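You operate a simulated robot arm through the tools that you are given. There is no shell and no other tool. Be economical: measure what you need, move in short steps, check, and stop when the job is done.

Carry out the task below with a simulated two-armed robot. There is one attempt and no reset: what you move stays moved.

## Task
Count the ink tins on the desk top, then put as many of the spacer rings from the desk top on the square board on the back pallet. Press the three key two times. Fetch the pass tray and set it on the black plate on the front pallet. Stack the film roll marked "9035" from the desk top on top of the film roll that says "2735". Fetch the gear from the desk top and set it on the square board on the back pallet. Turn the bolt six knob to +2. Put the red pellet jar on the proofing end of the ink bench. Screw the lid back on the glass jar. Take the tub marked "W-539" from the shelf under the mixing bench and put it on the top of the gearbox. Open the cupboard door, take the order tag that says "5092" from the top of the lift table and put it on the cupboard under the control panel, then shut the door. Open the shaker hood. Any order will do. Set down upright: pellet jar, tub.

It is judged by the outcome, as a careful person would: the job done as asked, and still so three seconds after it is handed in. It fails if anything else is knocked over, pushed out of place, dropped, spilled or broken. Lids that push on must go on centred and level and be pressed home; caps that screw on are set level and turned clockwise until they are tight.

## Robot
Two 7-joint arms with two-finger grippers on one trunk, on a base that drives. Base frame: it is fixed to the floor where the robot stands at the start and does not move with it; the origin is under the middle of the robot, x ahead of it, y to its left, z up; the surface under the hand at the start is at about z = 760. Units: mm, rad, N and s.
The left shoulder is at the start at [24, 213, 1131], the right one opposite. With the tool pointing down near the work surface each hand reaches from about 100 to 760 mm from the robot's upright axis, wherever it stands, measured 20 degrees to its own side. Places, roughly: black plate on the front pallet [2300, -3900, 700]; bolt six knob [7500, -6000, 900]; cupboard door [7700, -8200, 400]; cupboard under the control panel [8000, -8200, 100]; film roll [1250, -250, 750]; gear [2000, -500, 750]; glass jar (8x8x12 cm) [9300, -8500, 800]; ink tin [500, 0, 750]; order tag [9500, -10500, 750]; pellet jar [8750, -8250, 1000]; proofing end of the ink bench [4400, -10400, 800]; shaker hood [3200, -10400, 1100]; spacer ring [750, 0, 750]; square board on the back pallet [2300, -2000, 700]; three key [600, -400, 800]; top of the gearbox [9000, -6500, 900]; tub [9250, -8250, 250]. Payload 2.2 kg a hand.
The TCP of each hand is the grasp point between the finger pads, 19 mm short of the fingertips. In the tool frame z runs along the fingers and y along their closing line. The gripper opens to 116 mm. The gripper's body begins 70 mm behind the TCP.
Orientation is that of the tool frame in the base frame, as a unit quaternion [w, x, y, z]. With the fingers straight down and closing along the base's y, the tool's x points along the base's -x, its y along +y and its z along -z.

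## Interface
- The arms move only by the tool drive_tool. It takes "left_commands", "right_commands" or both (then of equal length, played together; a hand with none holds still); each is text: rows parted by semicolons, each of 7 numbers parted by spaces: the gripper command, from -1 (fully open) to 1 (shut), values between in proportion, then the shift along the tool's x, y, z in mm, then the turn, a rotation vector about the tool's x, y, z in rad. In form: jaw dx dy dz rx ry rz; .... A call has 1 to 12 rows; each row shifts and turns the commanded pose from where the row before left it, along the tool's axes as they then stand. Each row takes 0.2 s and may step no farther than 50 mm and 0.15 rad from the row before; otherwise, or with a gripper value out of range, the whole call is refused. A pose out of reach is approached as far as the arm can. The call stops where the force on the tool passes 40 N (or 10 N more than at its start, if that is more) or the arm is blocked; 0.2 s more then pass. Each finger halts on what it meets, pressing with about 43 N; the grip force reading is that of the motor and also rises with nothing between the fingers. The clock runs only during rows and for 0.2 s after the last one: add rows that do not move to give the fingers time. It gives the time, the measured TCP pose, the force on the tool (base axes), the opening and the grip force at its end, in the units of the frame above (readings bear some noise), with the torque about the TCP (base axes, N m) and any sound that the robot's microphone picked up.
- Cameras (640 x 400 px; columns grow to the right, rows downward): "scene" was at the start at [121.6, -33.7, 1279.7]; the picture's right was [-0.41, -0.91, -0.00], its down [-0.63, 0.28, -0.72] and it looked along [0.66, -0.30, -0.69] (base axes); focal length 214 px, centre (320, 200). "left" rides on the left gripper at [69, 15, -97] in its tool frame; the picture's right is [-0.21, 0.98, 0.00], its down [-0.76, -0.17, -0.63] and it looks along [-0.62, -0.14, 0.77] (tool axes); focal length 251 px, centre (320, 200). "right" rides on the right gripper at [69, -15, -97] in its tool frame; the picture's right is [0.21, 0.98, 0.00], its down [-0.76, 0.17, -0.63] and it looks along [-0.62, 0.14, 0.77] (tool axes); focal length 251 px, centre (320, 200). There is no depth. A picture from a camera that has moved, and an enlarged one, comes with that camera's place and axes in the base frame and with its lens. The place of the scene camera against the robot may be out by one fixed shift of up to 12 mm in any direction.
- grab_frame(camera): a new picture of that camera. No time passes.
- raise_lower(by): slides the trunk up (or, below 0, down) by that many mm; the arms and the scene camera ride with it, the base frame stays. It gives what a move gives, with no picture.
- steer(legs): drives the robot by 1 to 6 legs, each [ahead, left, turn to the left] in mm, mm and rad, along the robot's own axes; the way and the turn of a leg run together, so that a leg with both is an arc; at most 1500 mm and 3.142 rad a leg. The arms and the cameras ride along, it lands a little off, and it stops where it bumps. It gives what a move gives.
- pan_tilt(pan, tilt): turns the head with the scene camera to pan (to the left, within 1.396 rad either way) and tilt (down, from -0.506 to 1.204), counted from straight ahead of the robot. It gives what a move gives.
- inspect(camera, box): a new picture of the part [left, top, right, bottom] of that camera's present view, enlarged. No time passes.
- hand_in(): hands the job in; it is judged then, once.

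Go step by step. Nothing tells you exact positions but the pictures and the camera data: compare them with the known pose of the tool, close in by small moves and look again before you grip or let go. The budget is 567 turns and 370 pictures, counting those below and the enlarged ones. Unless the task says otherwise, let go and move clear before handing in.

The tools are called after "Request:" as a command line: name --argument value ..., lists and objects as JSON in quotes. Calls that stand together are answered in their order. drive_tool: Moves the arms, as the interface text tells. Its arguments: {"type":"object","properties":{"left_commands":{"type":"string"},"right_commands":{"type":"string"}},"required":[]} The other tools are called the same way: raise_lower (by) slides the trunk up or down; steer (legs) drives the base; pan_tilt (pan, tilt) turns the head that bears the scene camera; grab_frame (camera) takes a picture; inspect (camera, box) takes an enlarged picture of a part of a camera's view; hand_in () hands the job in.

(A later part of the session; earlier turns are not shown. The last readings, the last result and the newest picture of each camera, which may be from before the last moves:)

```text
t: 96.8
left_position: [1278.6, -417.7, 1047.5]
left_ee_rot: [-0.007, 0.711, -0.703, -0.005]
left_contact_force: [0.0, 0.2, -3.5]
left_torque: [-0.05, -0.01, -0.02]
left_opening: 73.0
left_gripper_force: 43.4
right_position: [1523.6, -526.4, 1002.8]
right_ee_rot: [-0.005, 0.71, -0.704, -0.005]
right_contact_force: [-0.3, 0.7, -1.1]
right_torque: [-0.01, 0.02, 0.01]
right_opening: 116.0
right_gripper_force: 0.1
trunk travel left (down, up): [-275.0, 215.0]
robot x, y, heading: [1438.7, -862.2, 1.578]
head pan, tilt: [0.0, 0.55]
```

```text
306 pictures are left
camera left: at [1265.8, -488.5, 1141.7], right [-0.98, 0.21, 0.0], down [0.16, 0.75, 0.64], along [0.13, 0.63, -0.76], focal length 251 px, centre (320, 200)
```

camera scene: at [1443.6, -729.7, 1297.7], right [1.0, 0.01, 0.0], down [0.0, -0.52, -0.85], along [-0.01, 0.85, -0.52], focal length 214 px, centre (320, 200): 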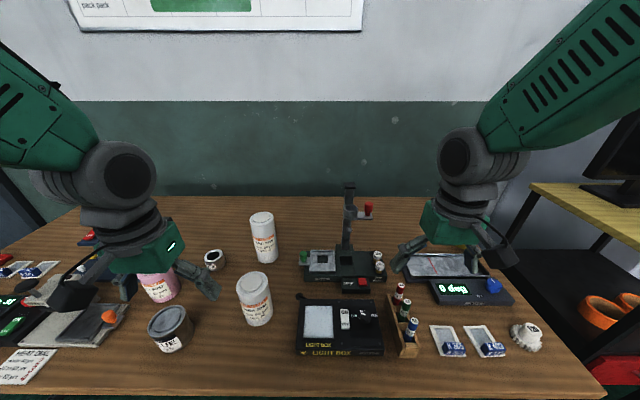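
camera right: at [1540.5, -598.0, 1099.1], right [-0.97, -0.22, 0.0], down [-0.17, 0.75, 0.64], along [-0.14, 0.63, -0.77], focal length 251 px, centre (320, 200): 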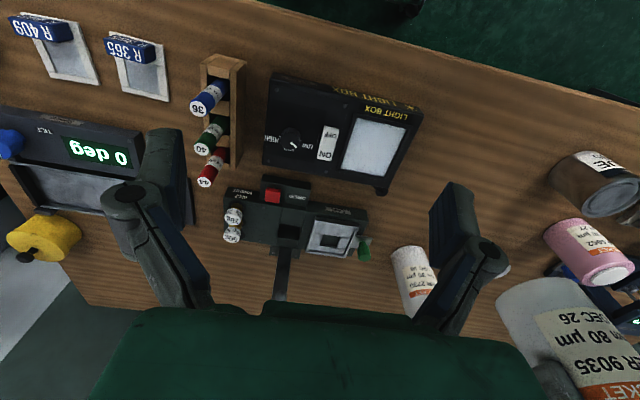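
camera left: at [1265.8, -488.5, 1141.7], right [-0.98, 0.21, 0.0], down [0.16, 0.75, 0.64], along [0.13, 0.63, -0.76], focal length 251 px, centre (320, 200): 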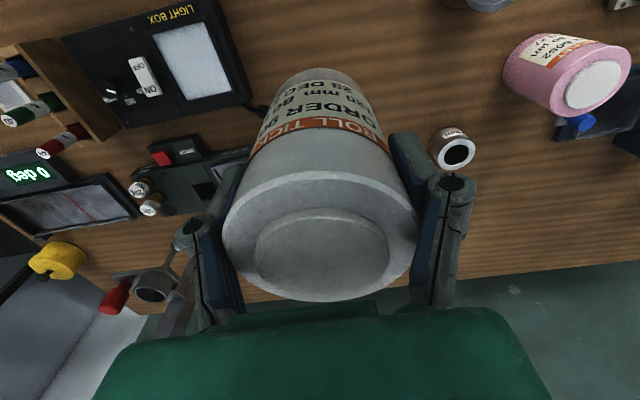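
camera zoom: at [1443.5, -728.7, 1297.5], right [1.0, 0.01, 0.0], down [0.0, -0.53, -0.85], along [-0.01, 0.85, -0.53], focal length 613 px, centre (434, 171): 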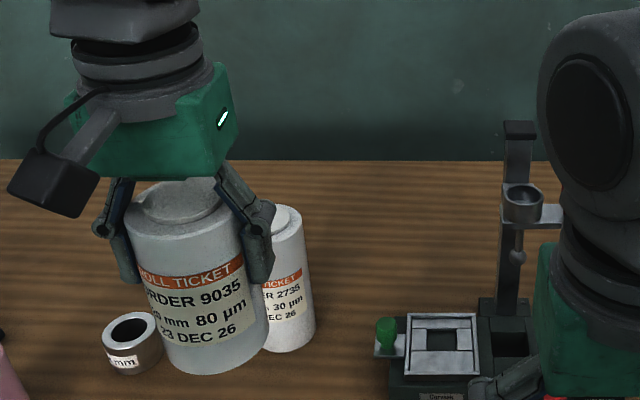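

Request:
drive_tool --left_commands "1 10 30 0 0 0 0; 1 10 30 0 0 0 0; 1 10 30 0 0 0 0; 1 10 30 0 0 0 0; 1 0 10 0 0 0 0; 1 0 0 0 0 0 0; 1 0 0 0 0 0 0; 1 0 0 0 0 0 0; 1 0 0 0 0 0 0; 1 0 0 0 0 0 0"

Request:
drive_tool --right_commands "-1 -29 26 -3 0 0 0; -1 -29 26 -3 0 0 0; -1 -29 26 -3 0 0 0; -1 -29 26 -3 0 0 0; -1 -29 26 -3 0 0 0; -1 -29 26 0 0 0 0; -1 -29 26 0 0 0 0; -1 0 0 0 0 0 0"

Request:
grab_frame --camera "right"

```text
t: 99.0
left_position: [1148.8, -459.5, 1046.6]
left_ee_rot: [-0.007, 0.71, -0.704, -0.005]
left_contact_force: [0.6, -0.4, -3.0]
left_torque: [-0.02, 0.05, -0.01]
left_opening: 73.0
left_gripper_force: 42.9
right_position: [1522.7, -527.2, 1002.2]
right_ee_rot: [-0.006, 0.71, -0.704, -0.004]
right_contact_force: [0.0, -0.2, -0.7]
right_torque: [-0.01, 0.02, -0.01]
right_opening: 116.2
right_gripper_force: 0.0
trunk travel left (down, up): [-275.0, 215.0]
robot x, y, heading: [1441.3, -861.1, 1.582]
head pan, tilt: [0.0, 0.55]
```

```text
t: 100.8
left_position: [1147.1, -460.0, 1046.4]
left_ee_rot: [-0.008, 0.71, -0.704, -0.004]
left_contact_force: [0.5, -0.1, -2.8]
left_torque: [-0.04, 0.01, 0.0]
left_opening: 72.9
left_gripper_force: 42.8
right_position: [1349.6, -316.3, 1029.3]
right_ee_rot: [-0.002, -0.698, 0.716, 0.013]
right_contact_force: [0.3, -0.6, 0.7]
right_torque: [-0.01, 0.0, 0.0]
right_opening: 116.1
right_gripper_force: 0.2
trunk travel left (down, up): [-275.0, 215.0]
robot x, y, heading: [1440.8, -865.3, 1.582]
head pan, tilt: [0.0, 0.55]
```

```text
305 pictures are left
camera right: at [1365.7, -388.3, 1125.3], right [-0.98, -0.19, 0.02], down [-0.14, 0.75, 0.65], along [-0.14, 0.63, -0.76], focal length 251 px, centre (320, 200)
```

right: 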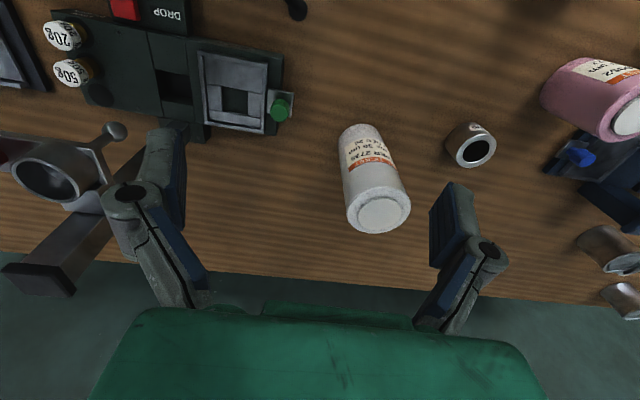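

Request:
drive_tool --right_commands "-1 29 -26 0 0 0 0; -1 29 -26 0 0 0 0; -1 29 -26 0 0 0 0; -1 29 -26 0 0 0 0; -1 29 -26 0 0 0 0; -1 29 -26 0 0 0 0; -1 10 -40 0 0 0 0; -1 0 -40 0 0 0 0; -1 0 0 0 0 0 0"

Request:
drive_tool --left_commands "1 -31 -14 0 0 0 0; 1 -31 -14 0 0 0 0; 1 -31 -14 0 0 0 0; 1 -31 -14 0 0 0 0; 1 -31 -14 0 0 0 0; 1 -31 -14 0 0 0 0; 1 -31 -14 0 0 0 0; 1 -31 -12 0 0 0 0; 1 0 0 0 0 0 0; 1 0 0 0 0 0 0"

Request:
inspect --camera "scene" --box '[180, 140, 380, 280]'

Request:
grab_frame --camera "right"

```text
t: 102.8
left_position: [1149.8, -458.5, 1047.6]
left_ee_rot: [-0.006, 0.71, -0.704, -0.006]
left_contact_force: [-0.4, -0.2, -4.6]
left_torque: [-0.02, 0.02, 0.0]
left_opening: 72.9
left_gripper_force: 43.4
right_position: [1576.4, -509.3, 1016.5]
right_ee_rot: [-0.006, 0.71, -0.704, -0.005]
right_contact_force: [-0.9, 0.4, -0.4]
right_torque: [0.02, -0.01, 0.02]
right_opening: 115.7
right_gripper_force: 0.1
trunk travel left (down, up): [-275.0, 215.0]
robot x, y, heading: [1442.0, -864.9, 1.58]
head pan, tilt: [0.0, 0.55]
```

```text
t: 105.0
left_position: [1255.8, -209.3, 1050.1]
left_ee_rot: [-0.006, 0.71, -0.704, -0.005]
left_contact_force: [0.0, 0.2, -3.8]
left_torque: [-0.04, 0.01, 0.01]
left_opening: 73.0
left_gripper_force: 43.0
right_position: [1576.1, -508.7, 1016.9]
right_ee_rot: [-0.004, 0.711, -0.704, -0.005]
right_contact_force: [0.6, -0.3, -0.5]
right_torque: [0.01, -0.01, 0.0]
right_opening: 115.9
right_gripper_force: 0.0
trunk travel left (down, up): [-275.0, 215.0]
robot x, y, heading: [1442.1, -866.9, 1.578]
head pan, tilt: [0.0, 0.55]
```

```text
2.86 times, centred on (280, 210) of scene
camera zoom: at [1443.0, -727.1, 1297.4], right [1.0, 0.01, 0.0], down [0.0, -0.53, -0.85], along [-0.01, 0.85, -0.53], focal length 613 px, centre (434, 171)
```

zoom: 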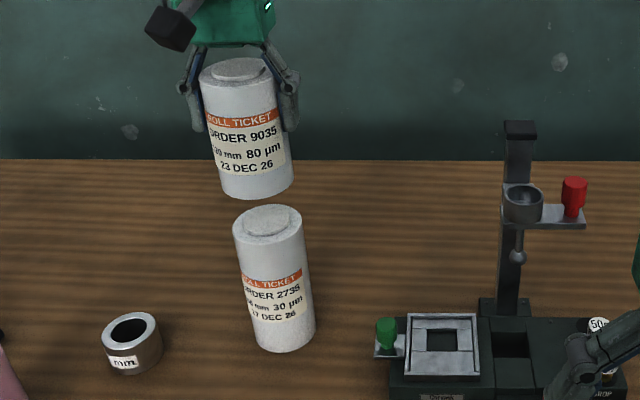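

```text
303 pictures are left
camera right: at [1592.4, -580.1, 1114.0], right [-0.97, -0.22, 0.0], down [-0.17, 0.75, 0.64], along [-0.14, 0.63, -0.77], focal length 251 px, centre (320, 200)
```

right: 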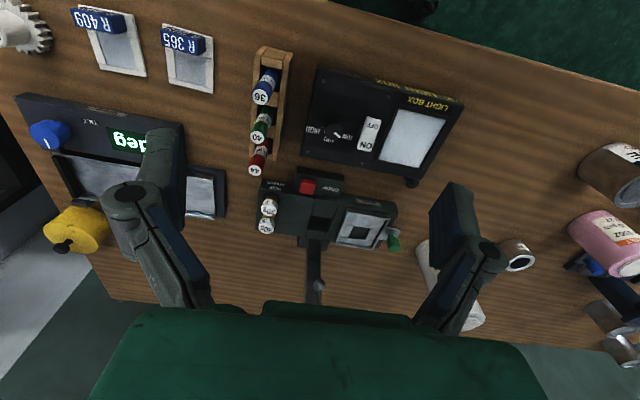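

Request:
drive_tool --left_commands "1 0 0 20 0 0 0; 1 0 0 15 0 0 0; 1 0 0 5 0 0 0; 1 0 0 0 0 0 0" --right_commands "-1 0 -40 0 0 0 0; -1 30 -20 0 0 0 0; -1 30 -20 0 0 0 0; -1 0 0 0 0 0 0"

Request:
inspect --camera "scene" --box '[230, 160, 310, 210]'

Request:
grab_frame --camera "right"

```text
t: 106.0
left_position: [1260.2, -208.1, 1010.9]
left_ee_rot: [-0.006, 0.71, -0.704, -0.006]
left_contact_force: [-0.6, -1.4, -3.3]
left_torque: [-0.03, 0.03, 0.0]
left_opening: 72.9
left_gripper_force: 42.8
right_position: [1659.3, -566.9, 1015.1]
right_ee_rot: [-0.004, 0.71, -0.704, -0.005]
right_contact_force: [0.0, 0.4, 0.5]
right_torque: [-0.02, 0.0, 0.0]
right_opening: 115.7
right_gripper_force: 0.1
trunk travel left (down, up): [-275.0, 215.0]
robot x, y, heading: [1443.7, -867.5, 1.579]
head pan, tilt: [0.0, 0.55]
```

```text
8.00 times, centred on (270, 185) of scene
camera zoom: at [1447.2, -727.0, 1297.3], right [1.0, 0.01, 0.0], down [0.0, -0.53, -0.85], along [-0.01, 0.85, -0.53], focal length 1716 px, centre (720, 320)
```

zoom: 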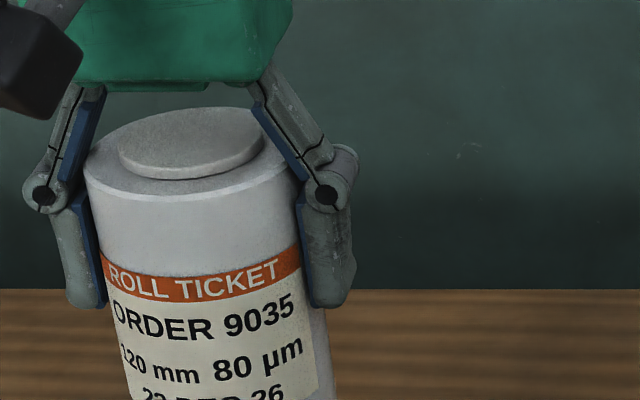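

```text
301 pictures are left
camera right: at [1675.9, -638.2, 1112.3], right [-0.97, -0.22, 0.0], down [-0.17, 0.75, 0.64], along [-0.14, 0.63, -0.77], focal length 251 px, centre (320, 200)
```

right: 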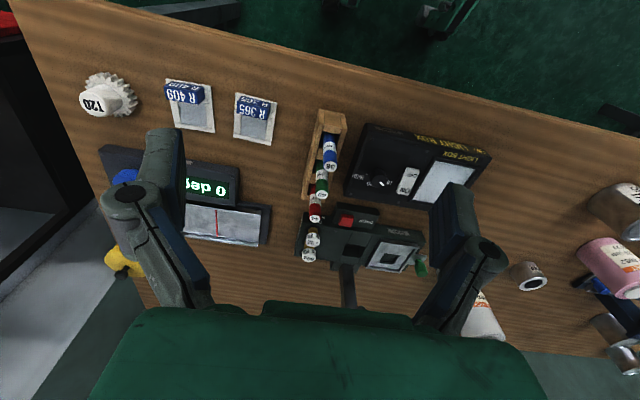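

Request:
inspect --camera "scene" --box '[230, 190, 310, 240]'

```text
8.00 times, centred on (270, 215) of scene
camera zoom: at [1447.2, -727.0, 1297.3], right [1.0, 0.01, 0.0], down [0.0, -0.53, -0.85], along [-0.01, 0.85, -0.53], focal length 1716 px, centre (720, 80)
```

zoom: 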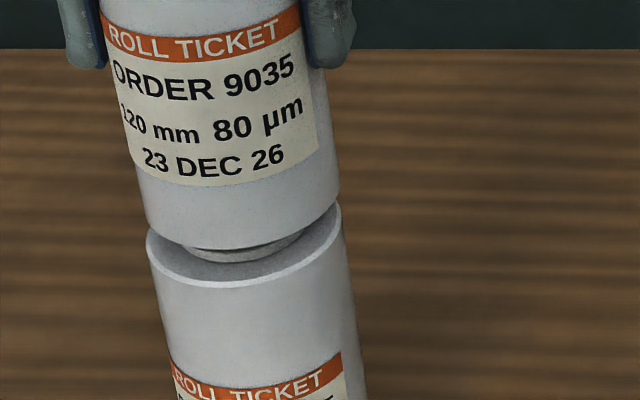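

Request:
drive_tool --left_commands "1 0 0 6 0 0 0; 1 0 0 3 0 0 0; 1 0 0 2 0 0 0; 1 0 0 0 0 0 0"

Request:
inspect --camera "scene" --box '[230, 190, 310, 240]'

```text
t: 107.0
left_position: [1257.4, -210.3, 1004.8]
left_ee_rot: [-0.01, 0.71, -0.704, -0.009]
left_contact_force: [-6.4, 0.4, 30.6]
left_torque: [-0.69, 0.68, -0.07]
left_opening: 73.1
left_gripper_force: 43.1
right_position: [1657.7, -570.1, 1017.3]
right_ee_rot: [-0.006, 0.71, -0.704, -0.005]
right_contact_force: [0.6, 0.1, 0.1]
right_torque: [-0.01, 0.02, -0.03]
right_opening: 116.0
right_gripper_force: 0.0
trunk travel left (down, up): [-275.0, 215.0]
robot x, y, heading: [1439.7, -866.2, 1.578]
head pan, tilt: [0.0, 0.55]
```

```text
8.00 times, centred on (270, 215) of scene
camera zoom: at [1444.2, -733.5, 1298.5], right [1.0, 0.01, 0.0], down [0.0, -0.52, -0.85], along [-0.01, 0.85, -0.52], focal length 1716 px, centre (720, 80)
```

zoom: 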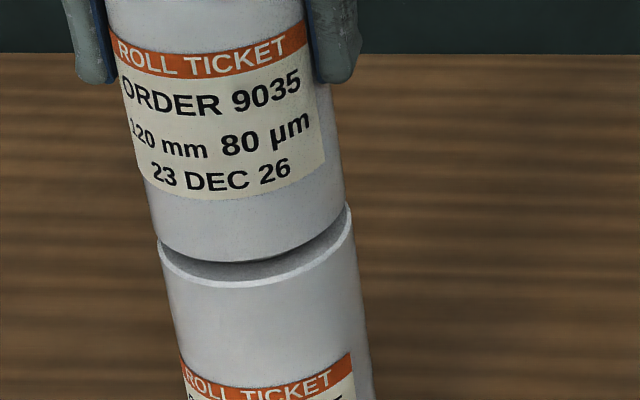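

Request:
drive_tool --left_commands "1 0 0 -7 0 0 0; 1 8 2 0 0 0 0; 1 0 0 0 0 0 0; 1 0 0 3 0 0 0; 1 0 0 0 0 0 0"

Request:
inspect --camera "scene" --box '[230, 190, 310, 240]'

```text
t: 108.2
left_position: [1258.5, -217.0, 1004.4]
left_ee_rot: [-0.007, 0.71, -0.704, -0.005]
left_contact_force: [2.1, -4.2, 12.4]
left_torque: [-0.2, -0.37, -0.04]
left_opening: 73.0
left_gripper_force: 42.8
right_position: [1657.9, -568.6, 1016.2]
right_ee_rot: [-0.005, 0.711, -0.704, -0.006]
right_contact_force: [-0.5, 0.3, 0.3]
right_torque: [0.04, -0.03, -0.03]
right_opening: 116.1
right_gripper_force: 0.1
trunk travel left (down, up): [-275.0, 215.0]
robot x, y, heading: [1441.7, -868.4, 1.579]
head pan, tilt: [0.0, 0.55]
```

```text
8.00 times, centred on (270, 215) of scene
camera zoom: at [1446.2, -731.0, 1297.9], right [1.0, 0.01, 0.0], down [0.0, -0.52, -0.85], along [-0.01, 0.85, -0.52], focal length 1716 px, centre (720, 80)
```

zoom: 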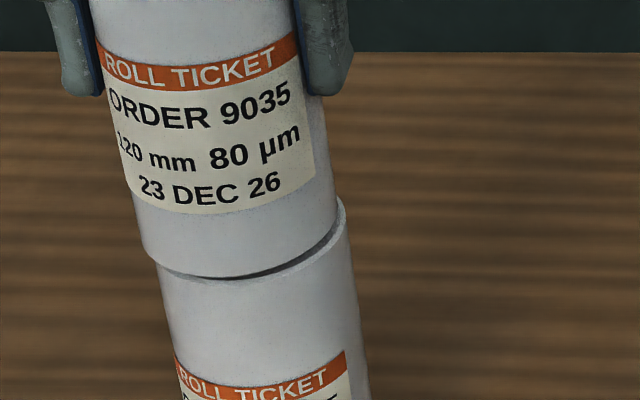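

Request:
drive_tool --left_commands "1 0 0 -4 0 0 0; 1 -3 -5 0 0 0 0; 1 0 0 0 0 0 0; 1 0 0 2 0 0 0; 1 0 0 0 0 0 0"

Request:
inspect --camera "scene" --box '[230, 190, 310, 240]'

```text
t: 109.4
left_position: [1260.6, -213.0, 1006.6]
left_ee_rot: [-0.006, 0.71, -0.704, -0.005]
left_contact_force: [0.0, -0.6, -3.4]
left_torque: [0.02, 0.0, -0.02]
left_opening: 72.8
left_gripper_force: 43.1
right_position: [1657.4, -567.8, 1015.5]
right_ee_rot: [-0.004, 0.711, -0.703, -0.005]
right_contact_force: [-0.2, -0.2, -0.3]
right_torque: [0.02, -0.01, 0.0]
right_opening: 116.1
right_gripper_force: 0.0
trunk travel left (down, up): [-275.0, 215.0]
robot x, y, heading: [1439.3, -864.6, 1.583]
head pan, tilt: [0.0, 0.55]
```

```text
8.00 times, centred on (270, 215) of scene
camera zoom: at [1444.2, -727.5, 1297.4], right [1.0, 0.01, 0.0], down [0.0, -0.53, -0.85], along [-0.01, 0.85, -0.53], focal length 1716 px, centre (720, 80)
```

zoom: 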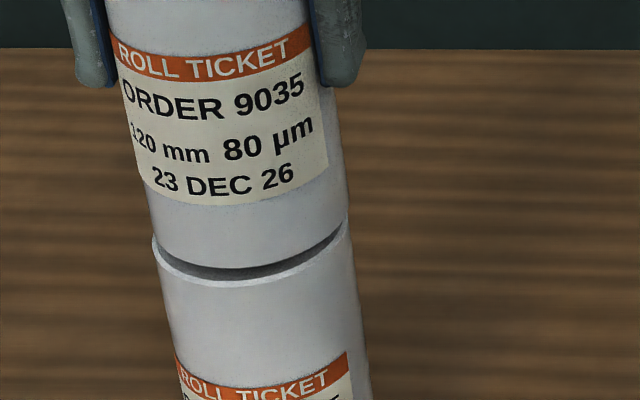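

Request:
drive_tool --left_commands "1 0 0 1.5 0 0 0; 1 0 0 1 0 0 0; 1 0 0 0 0 0 0"

```text
t: 110.2
left_position: [1261.8, -214.8, 1004.7]
left_ee_rot: [-0.007, 0.71, -0.704, -0.007]
left_contact_force: [-1.1, 1.0, 8.2]
left_torque: [0.17, 0.15, -0.01]
left_opening: 72.9
left_gripper_force: 42.9
right_position: [1658.2, -567.8, 1016.3]
right_ee_rot: [-0.005, 0.71, -0.704, -0.006]
right_contact_force: [1.0, 0.8, 0.6]
right_torque: [0.0, 0.0, -0.03]
right_opening: 115.9
right_gripper_force: 0.0
trunk travel left (down, up): [-275.0, 215.0]
robot x, y, heading: [1440.8, -864.4, 1.583]
head pan, tilt: [0.0, 0.55]
```

Contact, so I open slowly and lift straight up.

Request:
drive_tool --left_commands "0.2 0 0 -0.5 0 0 0; -0.1 0 0 0 0 0 0; -0.4 0 0 0 0 0 0; -0.6 0 0 0 0 0 0; -0.6 0 0 0 0 0 0; -0.6 0 0 -15 0 0 0; -0.6 0 0 -35 0 0 0; -0.6 0 0 -40 0 0 0; -0.6 10 0 -30 0 0 0; -0.6 40 0 0 0 0 0; -0.6 45 0 0 0 0 0; -0.6 45 0 0 0 0 0"

Request:
grab_frame --camera "scene"

Request:
inspect --camera "scene" --box '[190, 130, 330, 260]'

```text
t: 112.8
left_position: [1263.9, -358.7, 1122.4]
left_ee_rot: [-0.006, 0.71, -0.704, -0.006]
left_contact_force: [0.6, -0.1, 0.2]
left_torque: [0.0, -0.01, -0.01]
left_opening: 92.9
left_gripper_force: 0.1
right_position: [1658.3, -568.1, 1016.1]
right_ee_rot: [-0.005, 0.71, -0.704, -0.007]
right_contact_force: [-0.7, -0.7, 0.9]
right_torque: [0.0, 0.01, -0.01]
right_opening: 116.1
right_gripper_force: 0.0
trunk travel left (down, up): [-275.0, 215.0]
robot x, y, heading: [1442.2, -864.3, 1.58]
head pan, tilt: [0.0, 0.55]
```

```text
296 pictures are left
camera scene: at [1444.6, -731.8, 1298.0], right [1.0, 0.01, 0.0], down [0.0, -0.52, -0.85], along [-0.01, 0.85, -0.52], focal length 214 px, centre (320, 200)
```

scene: 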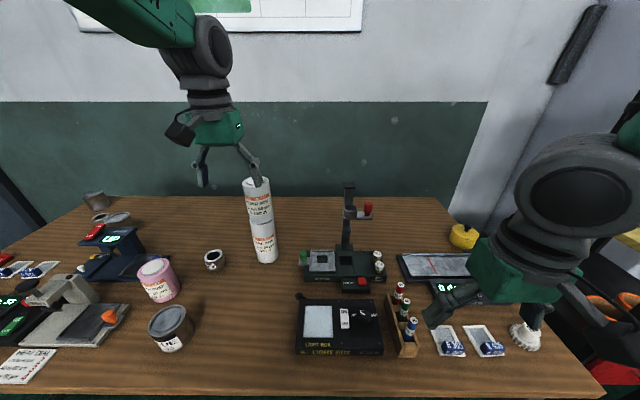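

```text
3.08 times, centred on (260, 195) of scene
camera zoom: at [1444.6, -731.8, 1298.0], right [1.0, 0.01, 0.0], down [0.0, -0.52, -0.85], along [-0.01, 0.85, -0.52], focal length 660 px, centre (505, 215)
```

zoom: 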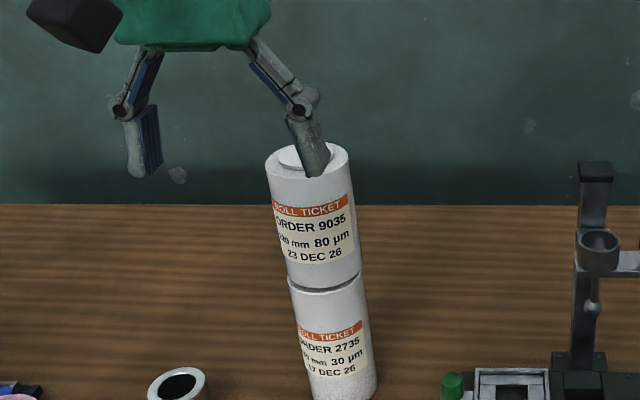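

Request:
steer --legs '[[0, 150, 0]]'

Request:
drive_tool --left_commands "-1 -10 0 30 0 0 0; -1 -10 0 40 0 0 0; -1 -10 0 45 0 0 0; -1 -5 0 45 0 0 0; -1 0 0 0 0 0 0"

Request:
grab_frame --camera "left"

```text
t: 114.2
left_position: [1141.6, -356.2, 1124.3]
left_ee_rot: [0.003, 0.709, -0.705, -0.014]
left_contact_force: [0.0, -0.2, -0.8]
left_torque: [-0.03, 0.1, -0.02]
left_opening: 92.7
left_gripper_force: 0.0
right_position: [1535.1, -569.0, 1011.3]
right_ee_rot: [0.003, 0.71, -0.704, -0.013]
right_contact_force: [1.3, 0.3, 0.6]
right_torque: [-0.01, 0.02, -0.04]
right_opening: 116.0
right_gripper_force: 0.1
trunk travel left (down, up): [-275.0, 215.0]
robot x, y, heading: [1297.9, -867.6, 1.576]
head pan, tilt: [0.0, 0.55]
```

```text
t: 115.5
left_position: [1114.4, -323.3, 966.8]
left_ee_rot: [-0.007, 0.71, -0.704, -0.008]
left_contact_force: [0.8, 0.8, 0.0]
left_torque: [0.03, 0.09, 0.03]
left_opening: 116.2
left_gripper_force: 0.0
right_position: [1509.3, -574.6, 1017.3]
right_ee_rot: [-0.006, 0.71, -0.704, -0.008]
right_contact_force: [0.7, 1.0, 0.1]
right_torque: [0.05, 0.06, -0.04]
right_opening: 115.8
right_gripper_force: 0.1
trunk travel left (down, up): [-275.0, 215.0]
robot x, y, heading: [1288.0, -868.4, 1.578]
head pan, tilt: [0.0, 0.55]
stopped in row 5 (left hand): the arm was blocked; the commanded pose is now the measured one
```

```text
294 pictures are left
camera left: at [1100.2, -395.1, 1060.1], right [-0.98, 0.21, 0.01], down [0.16, 0.74, 0.65], along [0.13, 0.64, -0.76], focal length 251 px, centre (320, 200)
```

left: 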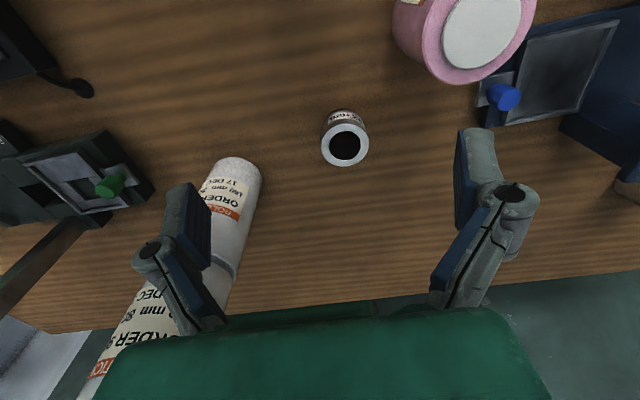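

Request:
grab_frame --camera "scene"

```text
293 pictures are left
camera scene: at [1289.9, -730.6, 1297.7], right [1.0, 0.01, 0.0], down [0.01, -0.52, -0.85], along [-0.01, 0.85, -0.52], focal length 214 px, centre (320, 200)
```

scene: 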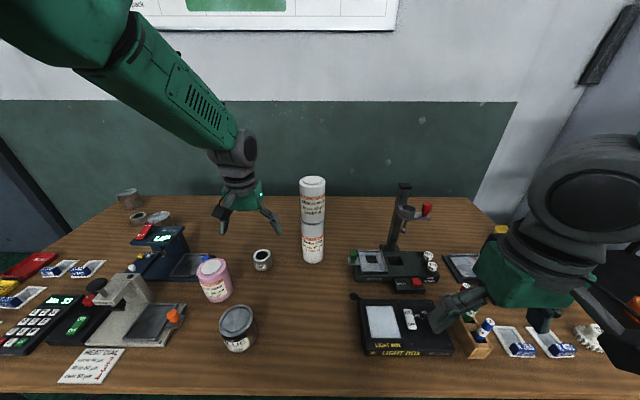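

Request:
drive_tool --left_commands "-1 -20 4 5 0 0 0; -1 -20 4 5 0 0 0; -1 -20 4 20 0 0 0; -1 -16 3 30 0 0 0; -1 0 0 20 0 0 0; -1 0 0 0 0 0 0"

Request:
grab_frame --camera "left"

```text
t: 117.2
left_position: [1071.3, -248.8, 886.1]
left_ee_rot: [-0.014, 0.713, -0.701, -0.003]
left_contact_force: [-1.5, 0.9, 1.0]
left_torque: [0.05, -0.02, 0.0]
left_opening: 115.9
left_gripper_force: 0.1
right_position: [1481.1, -575.6, 1022.5]
right_ee_rot: [-0.017, 0.712, -0.702, -0.003]
right_contact_force: [0.2, -0.2, -0.3]
right_torque: [0.02, 0.01, 0.01]
right_opening: 116.1
right_gripper_force: 0.1
trunk travel left (down, up): [-275.0, 215.0]
robot x, y, heading: [1279.6, -866.8, 1.583]
head pan, tilt: [0.0, 0.55]
stopped in row 6 (left hand): the arm was blocked; the commanded pose is now the measured one
```

```text
292 pictures are left
camera left: at [1055.6, -319.8, 978.9], right [-0.98, 0.2, -0.01], down [0.14, 0.74, 0.65], along [0.14, 0.64, -0.76], focal length 251 px, centre (320, 200)
```

left: 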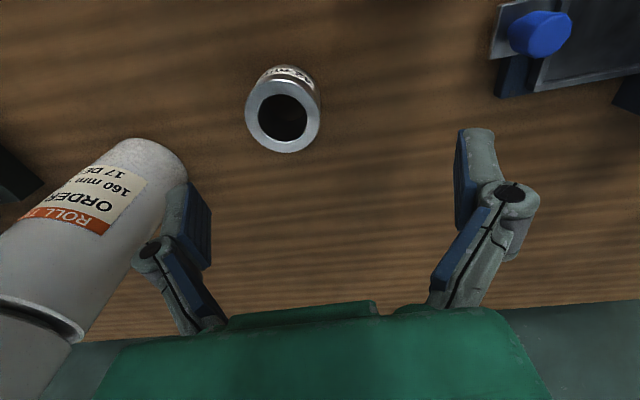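

Request:
drive_tool --left_commands "-1 0 0 0 0 0 0; -1 0 0 0 0 0 0; -1 0 0 0 0 0 0; -1 0 0 0 0 0 0; -1 0 0 0 0 0 0"

Request:
grab_frame --camera "left"

```text
t: 118.3
left_position: [1090.8, -247.9, 888.7]
left_ee_rot: [-0.008, 0.712, -0.703, -0.008]
left_contact_force: [0.7, 0.4, 0.2]
left_torque: [-0.01, 0.08, 0.02]
left_opening: 116.2
left_gripper_force: 0.1
right_position: [1502.0, -575.9, 1019.4]
right_ee_rot: [-0.009, 0.711, -0.703, -0.008]
right_contact_force: [0.4, 0.3, 0.4]
right_torque: [0.0, 0.03, -0.01]
right_opening: 116.0
right_gripper_force: 0.0
trunk travel left (down, up): [-275.0, 215.0]
robot x, y, heading: [1286.3, -867.0, 1.579]
head pan, tilt: [0.0, 0.55]
```

```text
291 pictures are left
camera left: at [1076.2, -318.9, 982.3], right [-0.98, 0.2, 0.0], down [0.16, 0.74, 0.65], along [0.13, 0.64, -0.76], focal length 251 px, centre (320, 200)
```

left: 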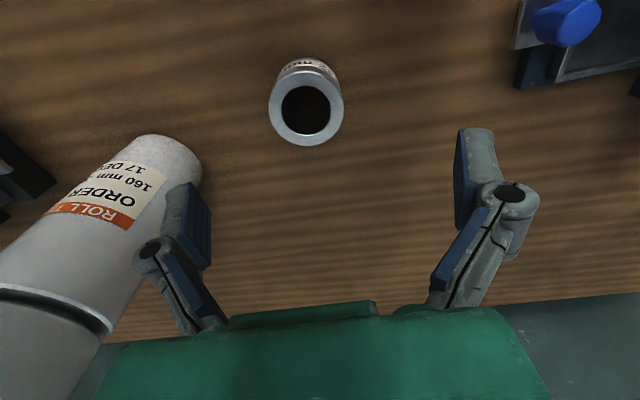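

Request:
drive_tool --left_commands "-1 0 0 0 0 0 0; -1 0 0 0 0 0 0; -1 0 0 0 0 0 0; -1 0 0 0 0 0 0; -1 0 0 0 0 0 0"

Request:
drive_tool --left_commands "-1 0 0 0 0 0 0; -1 0 0 0 0 0 0; -1 0 0 0 0 0 0; -1 0 0 0 0 0 0; -1 0 0 0 0 0 0"

Request:
grab_frame --camera "left"

```text
t: 119.5
left_position: [1063.6, -248.8, 883.1]
left_ee_rot: [-0.015, 0.713, -0.701, 0.001]
left_contact_force: [-0.2, -0.2, -0.7]
left_torque: [-0.02, 0.0, 0.06]
left_opening: 116.1
left_gripper_force: 0.2
right_position: [1474.7, -574.7, 1022.6]
right_ee_rot: [-0.018, 0.713, -0.701, 0.0]
right_contact_force: [-0.3, -0.2, 0.8]
right_torque: [0.01, -0.03, 0.04]
right_opening: 115.9
right_gripper_force: 0.1
trunk travel left (down, up): [-275.0, 215.0]
robot x, y, heading: [1282.2, -871.5, 1.585]
head pan, tilt: [0.0, 0.55]
```

```text
t: 120.8
left_position: [1087.0, -247.0, 888.5]
left_ee_rot: [-0.008, 0.711, -0.703, -0.007]
left_contact_force: [0.5, 0.5, -0.1]
left_torque: [0.01, 0.03, -0.04]
left_opening: 116.2
left_gripper_force: 0.1
right_position: [1499.0, -575.4, 1018.8]
right_ee_rot: [-0.01, 0.712, -0.702, -0.008]
right_contact_force: [0.3, -0.4, -0.2]
right_torque: [0.0, 0.03, 0.03]
right_opening: 116.4
right_gripper_force: 0.1
trunk travel left (down, up): [-275.0, 215.0]
robot x, y, heading: [1288.0, -867.8, 1.581]
head pan, tilt: [0.0, 0.55]
```

```text
290 pictures are left
camera left: at [1072.3, -318.9, 981.7], right [-0.98, 0.2, 0.0], down [0.15, 0.74, 0.65], along [0.13, 0.64, -0.76], focal length 251 px, centre (320, 200)
```

left: 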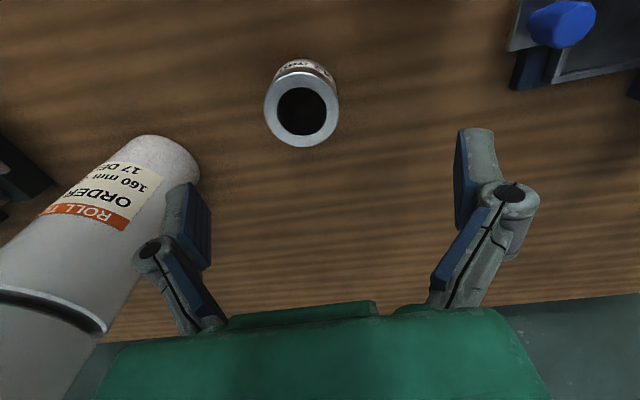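

Request:
drive_tool --left_commands "-1 0 0 -30 0 0 0; -1 0 0 -35 0 0 0; -1 0 0 -35 0 0 0; -1 0 0 0 0 0 0"

Request:
steer --legs '[[-40, 0, 0]]'

Request:
drive_tool --left_commands "-1 0 0 0 0 0 0; -1 0 0 0 0 0 0; -1 0 0 0 0 0 0"

Request:
drive_tool --left_commands "-1 0 0 0 0 0 0; -1 0 0 0 0 0 0; -1 0 0 0 0 0 0"

```text
t: 121.8
left_position: [1086.0, -249.8, 989.3]
left_ee_rot: [-0.008, 0.711, -0.703, -0.007]
left_contact_force: [1.0, 0.4, 1.0]
left_torque: [0.0, 0.04, -0.03]
left_opening: 116.0
left_gripper_force: 0.1
right_position: [1497.5, -575.8, 1018.9]
right_ee_rot: [-0.009, 0.711, -0.703, -0.007]
right_contact_force: [0.7, -0.8, 0.1]
right_torque: [0.02, 0.06, -0.01]
right_opening: 115.9
right_gripper_force: 0.0
trunk travel left (down, up): [-275.0, 215.0]
robot x, y, heading: [1287.0, -865.8, 1.578]
head pan, tilt: [0.0, 0.55]
```

```text
t: 122.6
left_position: [1083.6, -288.7, 987.7]
left_ee_rot: [-0.009, 0.711, -0.703, -0.005]
left_contact_force: [0.6, 0.5, -0.1]
left_torque: [-0.01, 0.07, 0.0]
left_opening: 116.0
left_gripper_force: 0.0
right_position: [1496.7, -613.9, 1019.4]
right_ee_rot: [-0.011, 0.711, -0.703, -0.005]
right_contact_force: [1.0, -0.5, 0.3]
right_torque: [0.01, 0.03, 0.01]
right_opening: 115.9
right_gripper_force: 0.0
trunk travel left (down, up): [-275.0, 215.0]
robot x, y, heading: [1285.5, -905.1, 1.578]
head pan, tilt: [0.0, 0.55]
```

```text
t: 123.4
left_position: [1083.4, -292.2, 990.8]
left_ee_rot: [-0.012, 0.711, -0.703, -0.006]
left_contact_force: [0.8, 0.5, 0.1]
left_torque: [-0.02, 0.04, -0.03]
left_opening: 115.9
left_gripper_force: 0.0
right_position: [1494.7, -618.9, 1020.7]
right_ee_rot: [-0.012, 0.711, -0.703, -0.007]
right_contact_force: [0.8, 0.2, 0.4]
right_torque: [0.0, 0.06, 0.01]
right_opening: 116.1
right_gripper_force: 0.0
trunk travel left (down, up): [-275.0, 215.0]
robot x, y, heading: [1285.9, -905.0, 1.578]
head pan, tilt: [0.0, 0.55]
```

```text
t: 124.2
left_position: [1081.5, -293.2, 989.0]
left_ee_rot: [-0.013, 0.712, -0.702, -0.007]
left_contact_force: [0.3, -0.5, -0.5]
left_torque: [0.0, 0.02, 0.01]
left_opening: 116.2
left_gripper_force: 0.1
right_position: [1493.1, -618.4, 1020.4]
right_ee_rot: [-0.013, 0.711, -0.703, -0.005]
right_contact_force: [0.5, -1.1, 0.2]
right_torque: [-0.02, 0.0, 0.02]
right_opening: 116.2
right_gripper_force: 0.1
trunk travel left (down, up): [-275.0, 215.0]
robot x, y, heading: [1284.7, -902.9, 1.579]
head pan, tilt: [0.0, 0.55]
```

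Request:
drive_tool --left_commands "-1 0 0 0 0 0 0; -1 0 0 0 0 0 0; -1 0 0 0 0 0 0; -1 0 0 0 0 0 0; -1 0 0 0 0 0 0; -1 0 0 0 0 0 0; -1 0 0 0 0 0 0"

Request:
grab_frame --camera "left"

```text
t: 125.8
left_position: [1076.8, -292.1, 989.2]
left_ee_rot: [-0.013, 0.712, -0.702, -0.005]
left_contact_force: [1.0, -1.0, -0.2]
left_torque: [0.02, 0.04, -0.01]
left_opening: 115.7
left_gripper_force: 0.0
right_position: [1489.5, -619.7, 1021.4]
right_ee_rot: [-0.014, 0.711, -0.703, -0.004]
right_contact_force: [0.8, -0.3, -0.9]
right_torque: [-0.01, 0.03, -0.02]
right_opening: 116.1
right_gripper_force: 0.0
trunk travel left (down, up): [-275.0, 215.0]
robot x, y, heading: [1283.5, -906.3, 1.581]
head pan, tilt: [0.0, 0.55]
```

```text
289 pictures are left
camera left: at [1062.1, -364.7, 1082.2], right [-0.98, 0.2, -0.01], down [0.15, 0.74, 0.65], along [0.14, 0.64, -0.76], focal length 251 px, centre (320, 200)
```

left: 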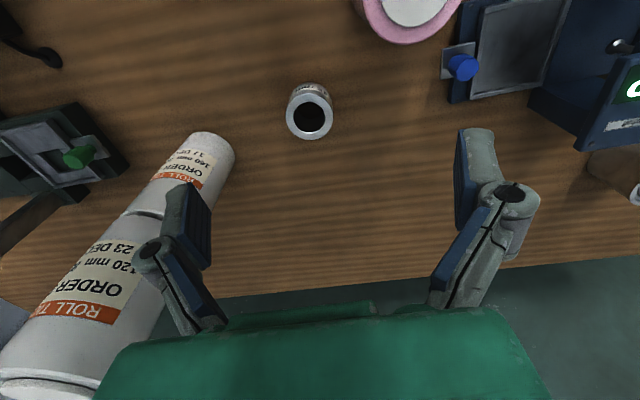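

Request:
steer --legs '[[0, -40, 0]]'

Request:
drive_tool --left_commands "-1 0 0 0 0 0 0; -1 0 0 0 0 0 0; -1 0 0 0 0 0 0; -1 0 0 0 0 0 0"

Request:
drive_tool --left_commands "-1 0 0 0 0 0 0; -1 0 0 0 0 0 0; -1 0 0 0 0 0 0; -1 0 0 0 0 0 0"

```text
t: 126.7
left_position: [1100.3, -292.2, 985.8]
left_ee_rot: [-0.019, 0.712, -0.702, -0.001]
left_contact_force: [-0.6, -0.9, -0.1]
left_torque: [0.02, -0.06, -0.04]
left_opening: 116.1
left_gripper_force: 0.0
right_position: [1512.4, -617.5, 1025.5]
right_ee_rot: [-0.02, 0.712, -0.702, -0.001]
right_contact_force: [-0.2, 0.8, 0.1]
right_torque: [-0.05, -0.03, 0.03]
right_opening: 116.2
right_gripper_force: 0.1
trunk travel left (down, up): [-275.0, 215.0]
robot x, y, heading: [1318.4, -905.4, 1.578]
head pan, tilt: [0.0, 0.55]
```

```text
t: 127.9
left_position: [1088.2, -297.5, 988.2]
left_ee_rot: [-0.022, 0.715, -0.699, 0.0]
left_contact_force: [0.2, -0.4, -0.2]
left_torque: [-0.01, 0.03, -0.01]
left_opening: 116.0
left_gripper_force: 0.1
right_position: [1500.5, -626.1, 1021.5]
right_ee_rot: [-0.018, 0.714, -0.7, 0.006]
right_contact_force: [0.0, 0.7, -0.3]
right_torque: [-0.04, 0.05, -0.01]
right_opening: 116.0
right_gripper_force: 0.1
trunk travel left (down, up): [-275.0, 215.0]
robot x, y, heading: [1314.6, -904.9, 1.583]
head pan, tilt: [0.0, 0.55]
stopped in row 4 (left hand): the arm was blocked; the commanded pose is now the measured one
```

```text
t: 128.9
left_position: [1105.7, -297.2, 992.6]
left_ee_rot: [-0.016, 0.713, -0.701, -0.006]
left_contact_force: [1.0, 0.0, -0.3]
left_torque: [0.01, 0.06, 0.0]
left_opening: 115.9
left_gripper_force: 0.2
right_position: [1520.4, -625.3, 1019.4]
right_ee_rot: [-0.013, 0.713, -0.702, 0.0]
right_contact_force: [1.2, 0.3, 0.4]
right_torque: [0.05, 0.02, 0.01]
right_opening: 116.0
right_gripper_force: 0.0
trunk travel left (down, up): [-275.0, 215.0]
robot x, y, heading: [1317.0, -905.9, 1.582]
head pan, tilt: [0.0, 0.55]
```

Request:
drive_tool --left_commands "-1 0 0 0 0 0 0"

Request:
drive_tool --left_commands "-1 0 0 0 0 0 0"

Request:
drive_tool --left_commands "-1 0 0 0 0 0 0"

Request:
drive_tool --left_commands "-1 0 0 0 0 0 0; -1 0 0 0 0 0 0; -1 0 0 0 0 0 0; -1 0 0 0 0 0 0; -1 0 0 0 0 0 0; -1 0 0 0 0 0 0; -1 0 0 0 0 0 0; -1 0 0 0 0 0 0; -1 0 0 0 0 0 0; -1 0 0 0 0 0 0; -1 0 0 0 0 0 0; -1 0 0 0 0 0 0"

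Request:
drive_tool --left_commands "-1 0 0 0 0 0 0"

Request:
drive_tool --left_commands "-1 0 0 0 0 0 0"

```text
t: 129.3
left_position: [1074.1, -298.5, 986.2]
left_ee_rot: [-0.023, 0.714, -0.7, 0.003]
left_contact_force: [-0.7, 0.2, 0.6]
left_torque: [0.0, -0.08, 0.01]
left_opening: 116.1
left_gripper_force: 0.0
right_position: [1489.6, -625.2, 1025.2]
right_ee_rot: [-0.024, 0.714, -0.7, 0.008]
right_contact_force: [0.0, 0.0, 1.0]
right_torque: [0.0, -0.01, 0.0]
right_opening: 115.8
right_gripper_force: 0.0
trunk travel left (down, up): [-275.0, 215.0]
robot x, y, heading: [1314.0, -904.0, 1.577]
head pan, tilt: [0.0, 0.55]
```

```text
t: 129.7
left_position: [1099.9, -297.0, 991.5]
left_ee_rot: [-0.018, 0.713, -0.701, -0.003]
left_contact_force: [0.3, 0.4, 0.2]
left_torque: [0.01, 0.04, -0.01]
left_opening: 116.0
left_gripper_force: 0.1
right_position: [1514.3, -625.7, 1019.8]
right_ee_rot: [-0.014, 0.713, -0.701, 0.002]
right_contact_force: [-0.3, -0.7, -0.9]
right_torque: [0.04, 0.01, 0.02]
right_opening: 116.1
right_gripper_force: 0.1
trunk travel left (down, up): [-275.0, 215.0]
robot x, y, heading: [1317.5, -902.3, 1.579]
head pan, tilt: [0.0, 0.55]
```

```text
t: 130.1
left_position: [1083.7, -297.2, 987.7]
left_ee_rot: [-0.021, 0.714, -0.7, 0.001]
left_contact_force: [0.0, 0.1, -0.7]
left_torque: [0.01, -0.03, -0.04]
left_opening: 116.1
left_gripper_force: 0.0
right_position: [1497.7, -624.2, 1023.8]
right_ee_rot: [-0.021, 0.713, -0.701, 0.004]
right_contact_force: [0.5, 0.3, -1.5]
right_torque: [-0.04, -0.03, -0.03]
right_opening: 115.9
right_gripper_force: 0.0
trunk travel left (down, up): [-275.0, 215.0]
robot x, y, heading: [1310.8, -904.1, 1.585]
head pan, tilt: [0.0, 0.55]
```

```text
t: 132.7
left_position: [1082.8, -298.9, 987.5]
left_ee_rot: [-0.021, 0.714, -0.7, 0.001]
left_contact_force: [-0.2, 0.0, 0.6]
left_torque: [0.0, -0.03, 0.03]
left_opening: 116.1
left_gripper_force: 0.1
right_position: [1498.2, -626.5, 1023.4]
right_ee_rot: [-0.021, 0.714, -0.7, 0.005]
right_contact_force: [-1.6, 0.1, -0.2]
right_torque: [0.02, -0.01, -0.01]
right_opening: 116.2
right_gripper_force: 0.0
trunk travel left (down, up): [-275.0, 215.0]
robot x, y, heading: [1315.7, -905.0, 1.583]
head pan, tilt: [0.0, 0.55]
```

```text
t: 133.1
left_position: [1092.4, -297.2, 988.8]
left_ee_rot: [-0.02, 0.713, -0.7, -0.001]
left_contact_force: [0.3, -0.2, 0.2]
left_torque: [0.01, 0.0, -0.01]
left_opening: 116.0
left_gripper_force: 0.0
right_position: [1505.8, -626.6, 1022.0]
right_ee_rot: [-0.018, 0.713, -0.701, 0.003]
right_contact_force: [0.3, 0.0, 1.5]
right_torque: [-0.01, -0.01, 0.01]
right_opening: 116.1
right_gripper_force: 0.0
trunk travel left (down, up): [-275.0, 215.0]
robot x, y, heading: [1320.4, -907.0, 1.582]
head pan, tilt: [0.0, 0.55]
```

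```text
t: 133.5
left_position: [1090.2, -297.7, 989.4]
left_ee_rot: [-0.02, 0.714, -0.7, -0.001]
left_contact_force: [0.3, 0.1, 0.4]
left_torque: [-0.01, 0.02, -0.01]
left_opening: 116.1
left_gripper_force: 0.2
right_position: [1504.4, -624.0, 1021.2]
right_ee_rot: [-0.019, 0.714, -0.7, 0.004]
right_contact_force: [0.1, -1.0, -0.1]
right_torque: [0.04, 0.0, -0.02]
right_opening: 115.9
right_gripper_force: 0.1
trunk travel left (down, up): [-275.0, 215.0]
robot x, y, heading: [1312.5, -902.1, 1.579]
head pan, tilt: [0.0, 0.55]
```

Request:
drive_tool --left_commands "-1 0 0 0 -0.027 0.03 0; -1 -24 -5 10 0 0 0; -1 -24 -5 30 0 0 0; -1 0 0 30 0 0 0; -1 0 0 30 0 0 0; -1 0 0 0 0 0 0; -1 0 0 0 0 0 0; -1 0 0 0 0 0 0"

Request:
grab_frame --camera "left"

```text
t: 135.3
left_position: [1093.2, -249.4, 888.3]
left_ee_rot: [-0.002, 0.715, -0.7, 0.003]
left_contact_force: [-0.3, -0.7, -1.0]
left_torque: [0.02, -0.04, 0.0]
left_opening: 116.2
left_gripper_force: 0.0
right_position: [1499.5, -625.0, 1021.9]
right_ee_rot: [-0.02, 0.713, -0.701, 0.006]
right_contact_force: [0.3, 0.1, 0.3]
right_torque: [0.0, 0.0, -0.02]
right_opening: 115.9
right_gripper_force: 0.1
trunk travel left (down, up): [-275.0, 215.0]
robot x, y, heading: [1315.9, -904.6, 1.58]
head pan, tilt: [0.0, 0.55]
```

```text
288 pictures are left
camera left: at [1079.7, -318.5, 982.9], right [-0.98, 0.19, -0.01], down [0.15, 0.76, 0.63], along [0.13, 0.62, -0.77], focal length 251 px, centre (320, 200)
```

left: 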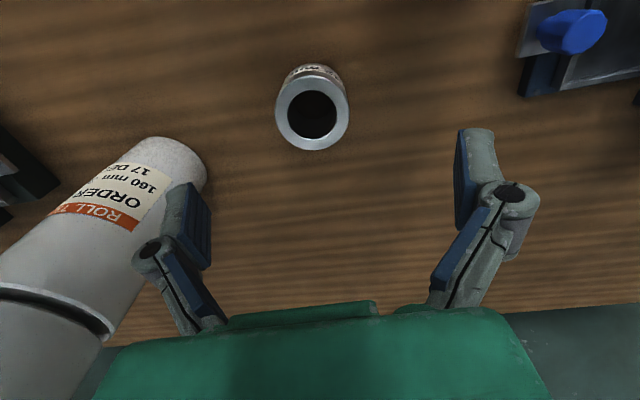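

Request:
drive_tool --left_commands "-1 0 -8 25 0 0 0; -1 0 0 30 0 0 0; -1 0 0 25 0 0 0; -1 0 0 15 0 0 0; -1 0 0 0 0 0 0; -1 0 0 0 0 0 0"

Request:
grab_frame --camera "left"

```text
t: 136.7
left_position: [1112.0, -249.5, 795.9]
left_ee_rot: [0.001, 0.714, -0.7, -0.001]
left_contact_force: [0.3, 0.8, -0.2]
left_torque: [-0.01, -0.04, 0.01]
left_opening: 115.8
left_gripper_force: 0.0
right_position: [1510.0, -624.7, 1020.8]
right_ee_rot: [-0.016, 0.713, -0.701, 0.004]
right_contact_force: [1.4, 0.3, 1.0]
right_torque: [0.0, 0.01, -0.03]
right_opening: 116.3
right_gripper_force: 0.0
trunk travel left (down, up): [-275.0, 215.0]
robot x, y, heading: [1319.6, -906.7, 1.579]
head pan, tilt: [0.0, 0.55]
```

```text
287 pictures are left
camera left: at [1098.5, -318.6, 890.4], right [-0.98, 0.2, 0.0], down [0.15, 0.76, 0.63], along [0.12, 0.62, -0.78], focal length 251 px, centre (320, 200)
```

left: 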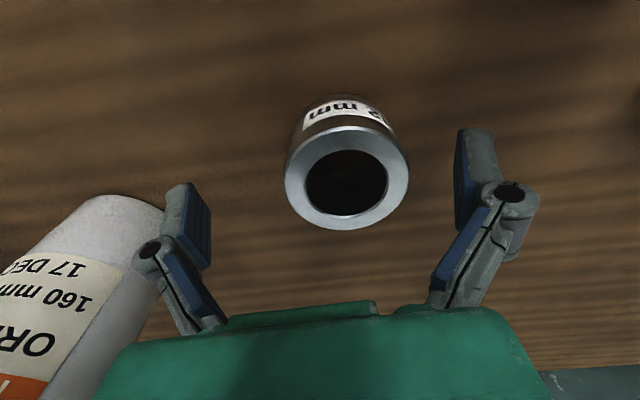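

Request:
drive_tool --left_commands "-1 4 10 0 0 0 0; -1 0 0 8 0 0 0; -1 0 0 4 0 0 0; -1 0 0 0 0 0 0; 0 0 0 0 0 0 0; 1 0 0 0 0 0 0; 1 0 0 0 0 0 0; 1 0 0 0 0 0 0; 1 0 0 -4 0 0 0; 1 0 0 -10 0 0 0; 1 0 0 -20 0 0 0; 1 0 0 0 0 0 0"

Request:
grab_frame --camera "left"

```text
t: 139.3
left_position: [1097.1, -252.9, 813.8]
left_ee_rot: [0.0, 0.713, -0.701, 0.002]
left_contact_force: [0.3, 0.1, -1.4]
left_torque: [0.01, -0.03, -0.01]
left_opening: 55.0
left_gripper_force: 43.2
right_position: [1503.6, -623.7, 1022.0]
right_ee_rot: [-0.017, 0.714, -0.7, 0.005]
right_contact_force: [0.4, 0.7, -0.2]
right_torque: [0.02, -0.02, 0.02]
right_opening: 116.1
right_gripper_force: 0.1
trunk travel left (down, up): [-275.0, 215.0]
robot x, y, heading: [1318.3, -907.3, 1.585]
head pan, tilt: [0.0, 0.55]
```

```text
286 pictures are left
camera left: at [1083.3, -322.6, 910.2], right [-0.98, 0.2, 0.0], down [0.15, 0.76, 0.63], along [0.12, 0.62, -0.78], focal length 251 px, centre (320, 200)
```

left: 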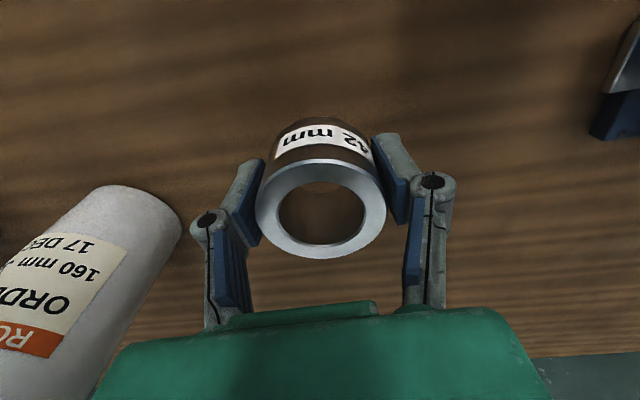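

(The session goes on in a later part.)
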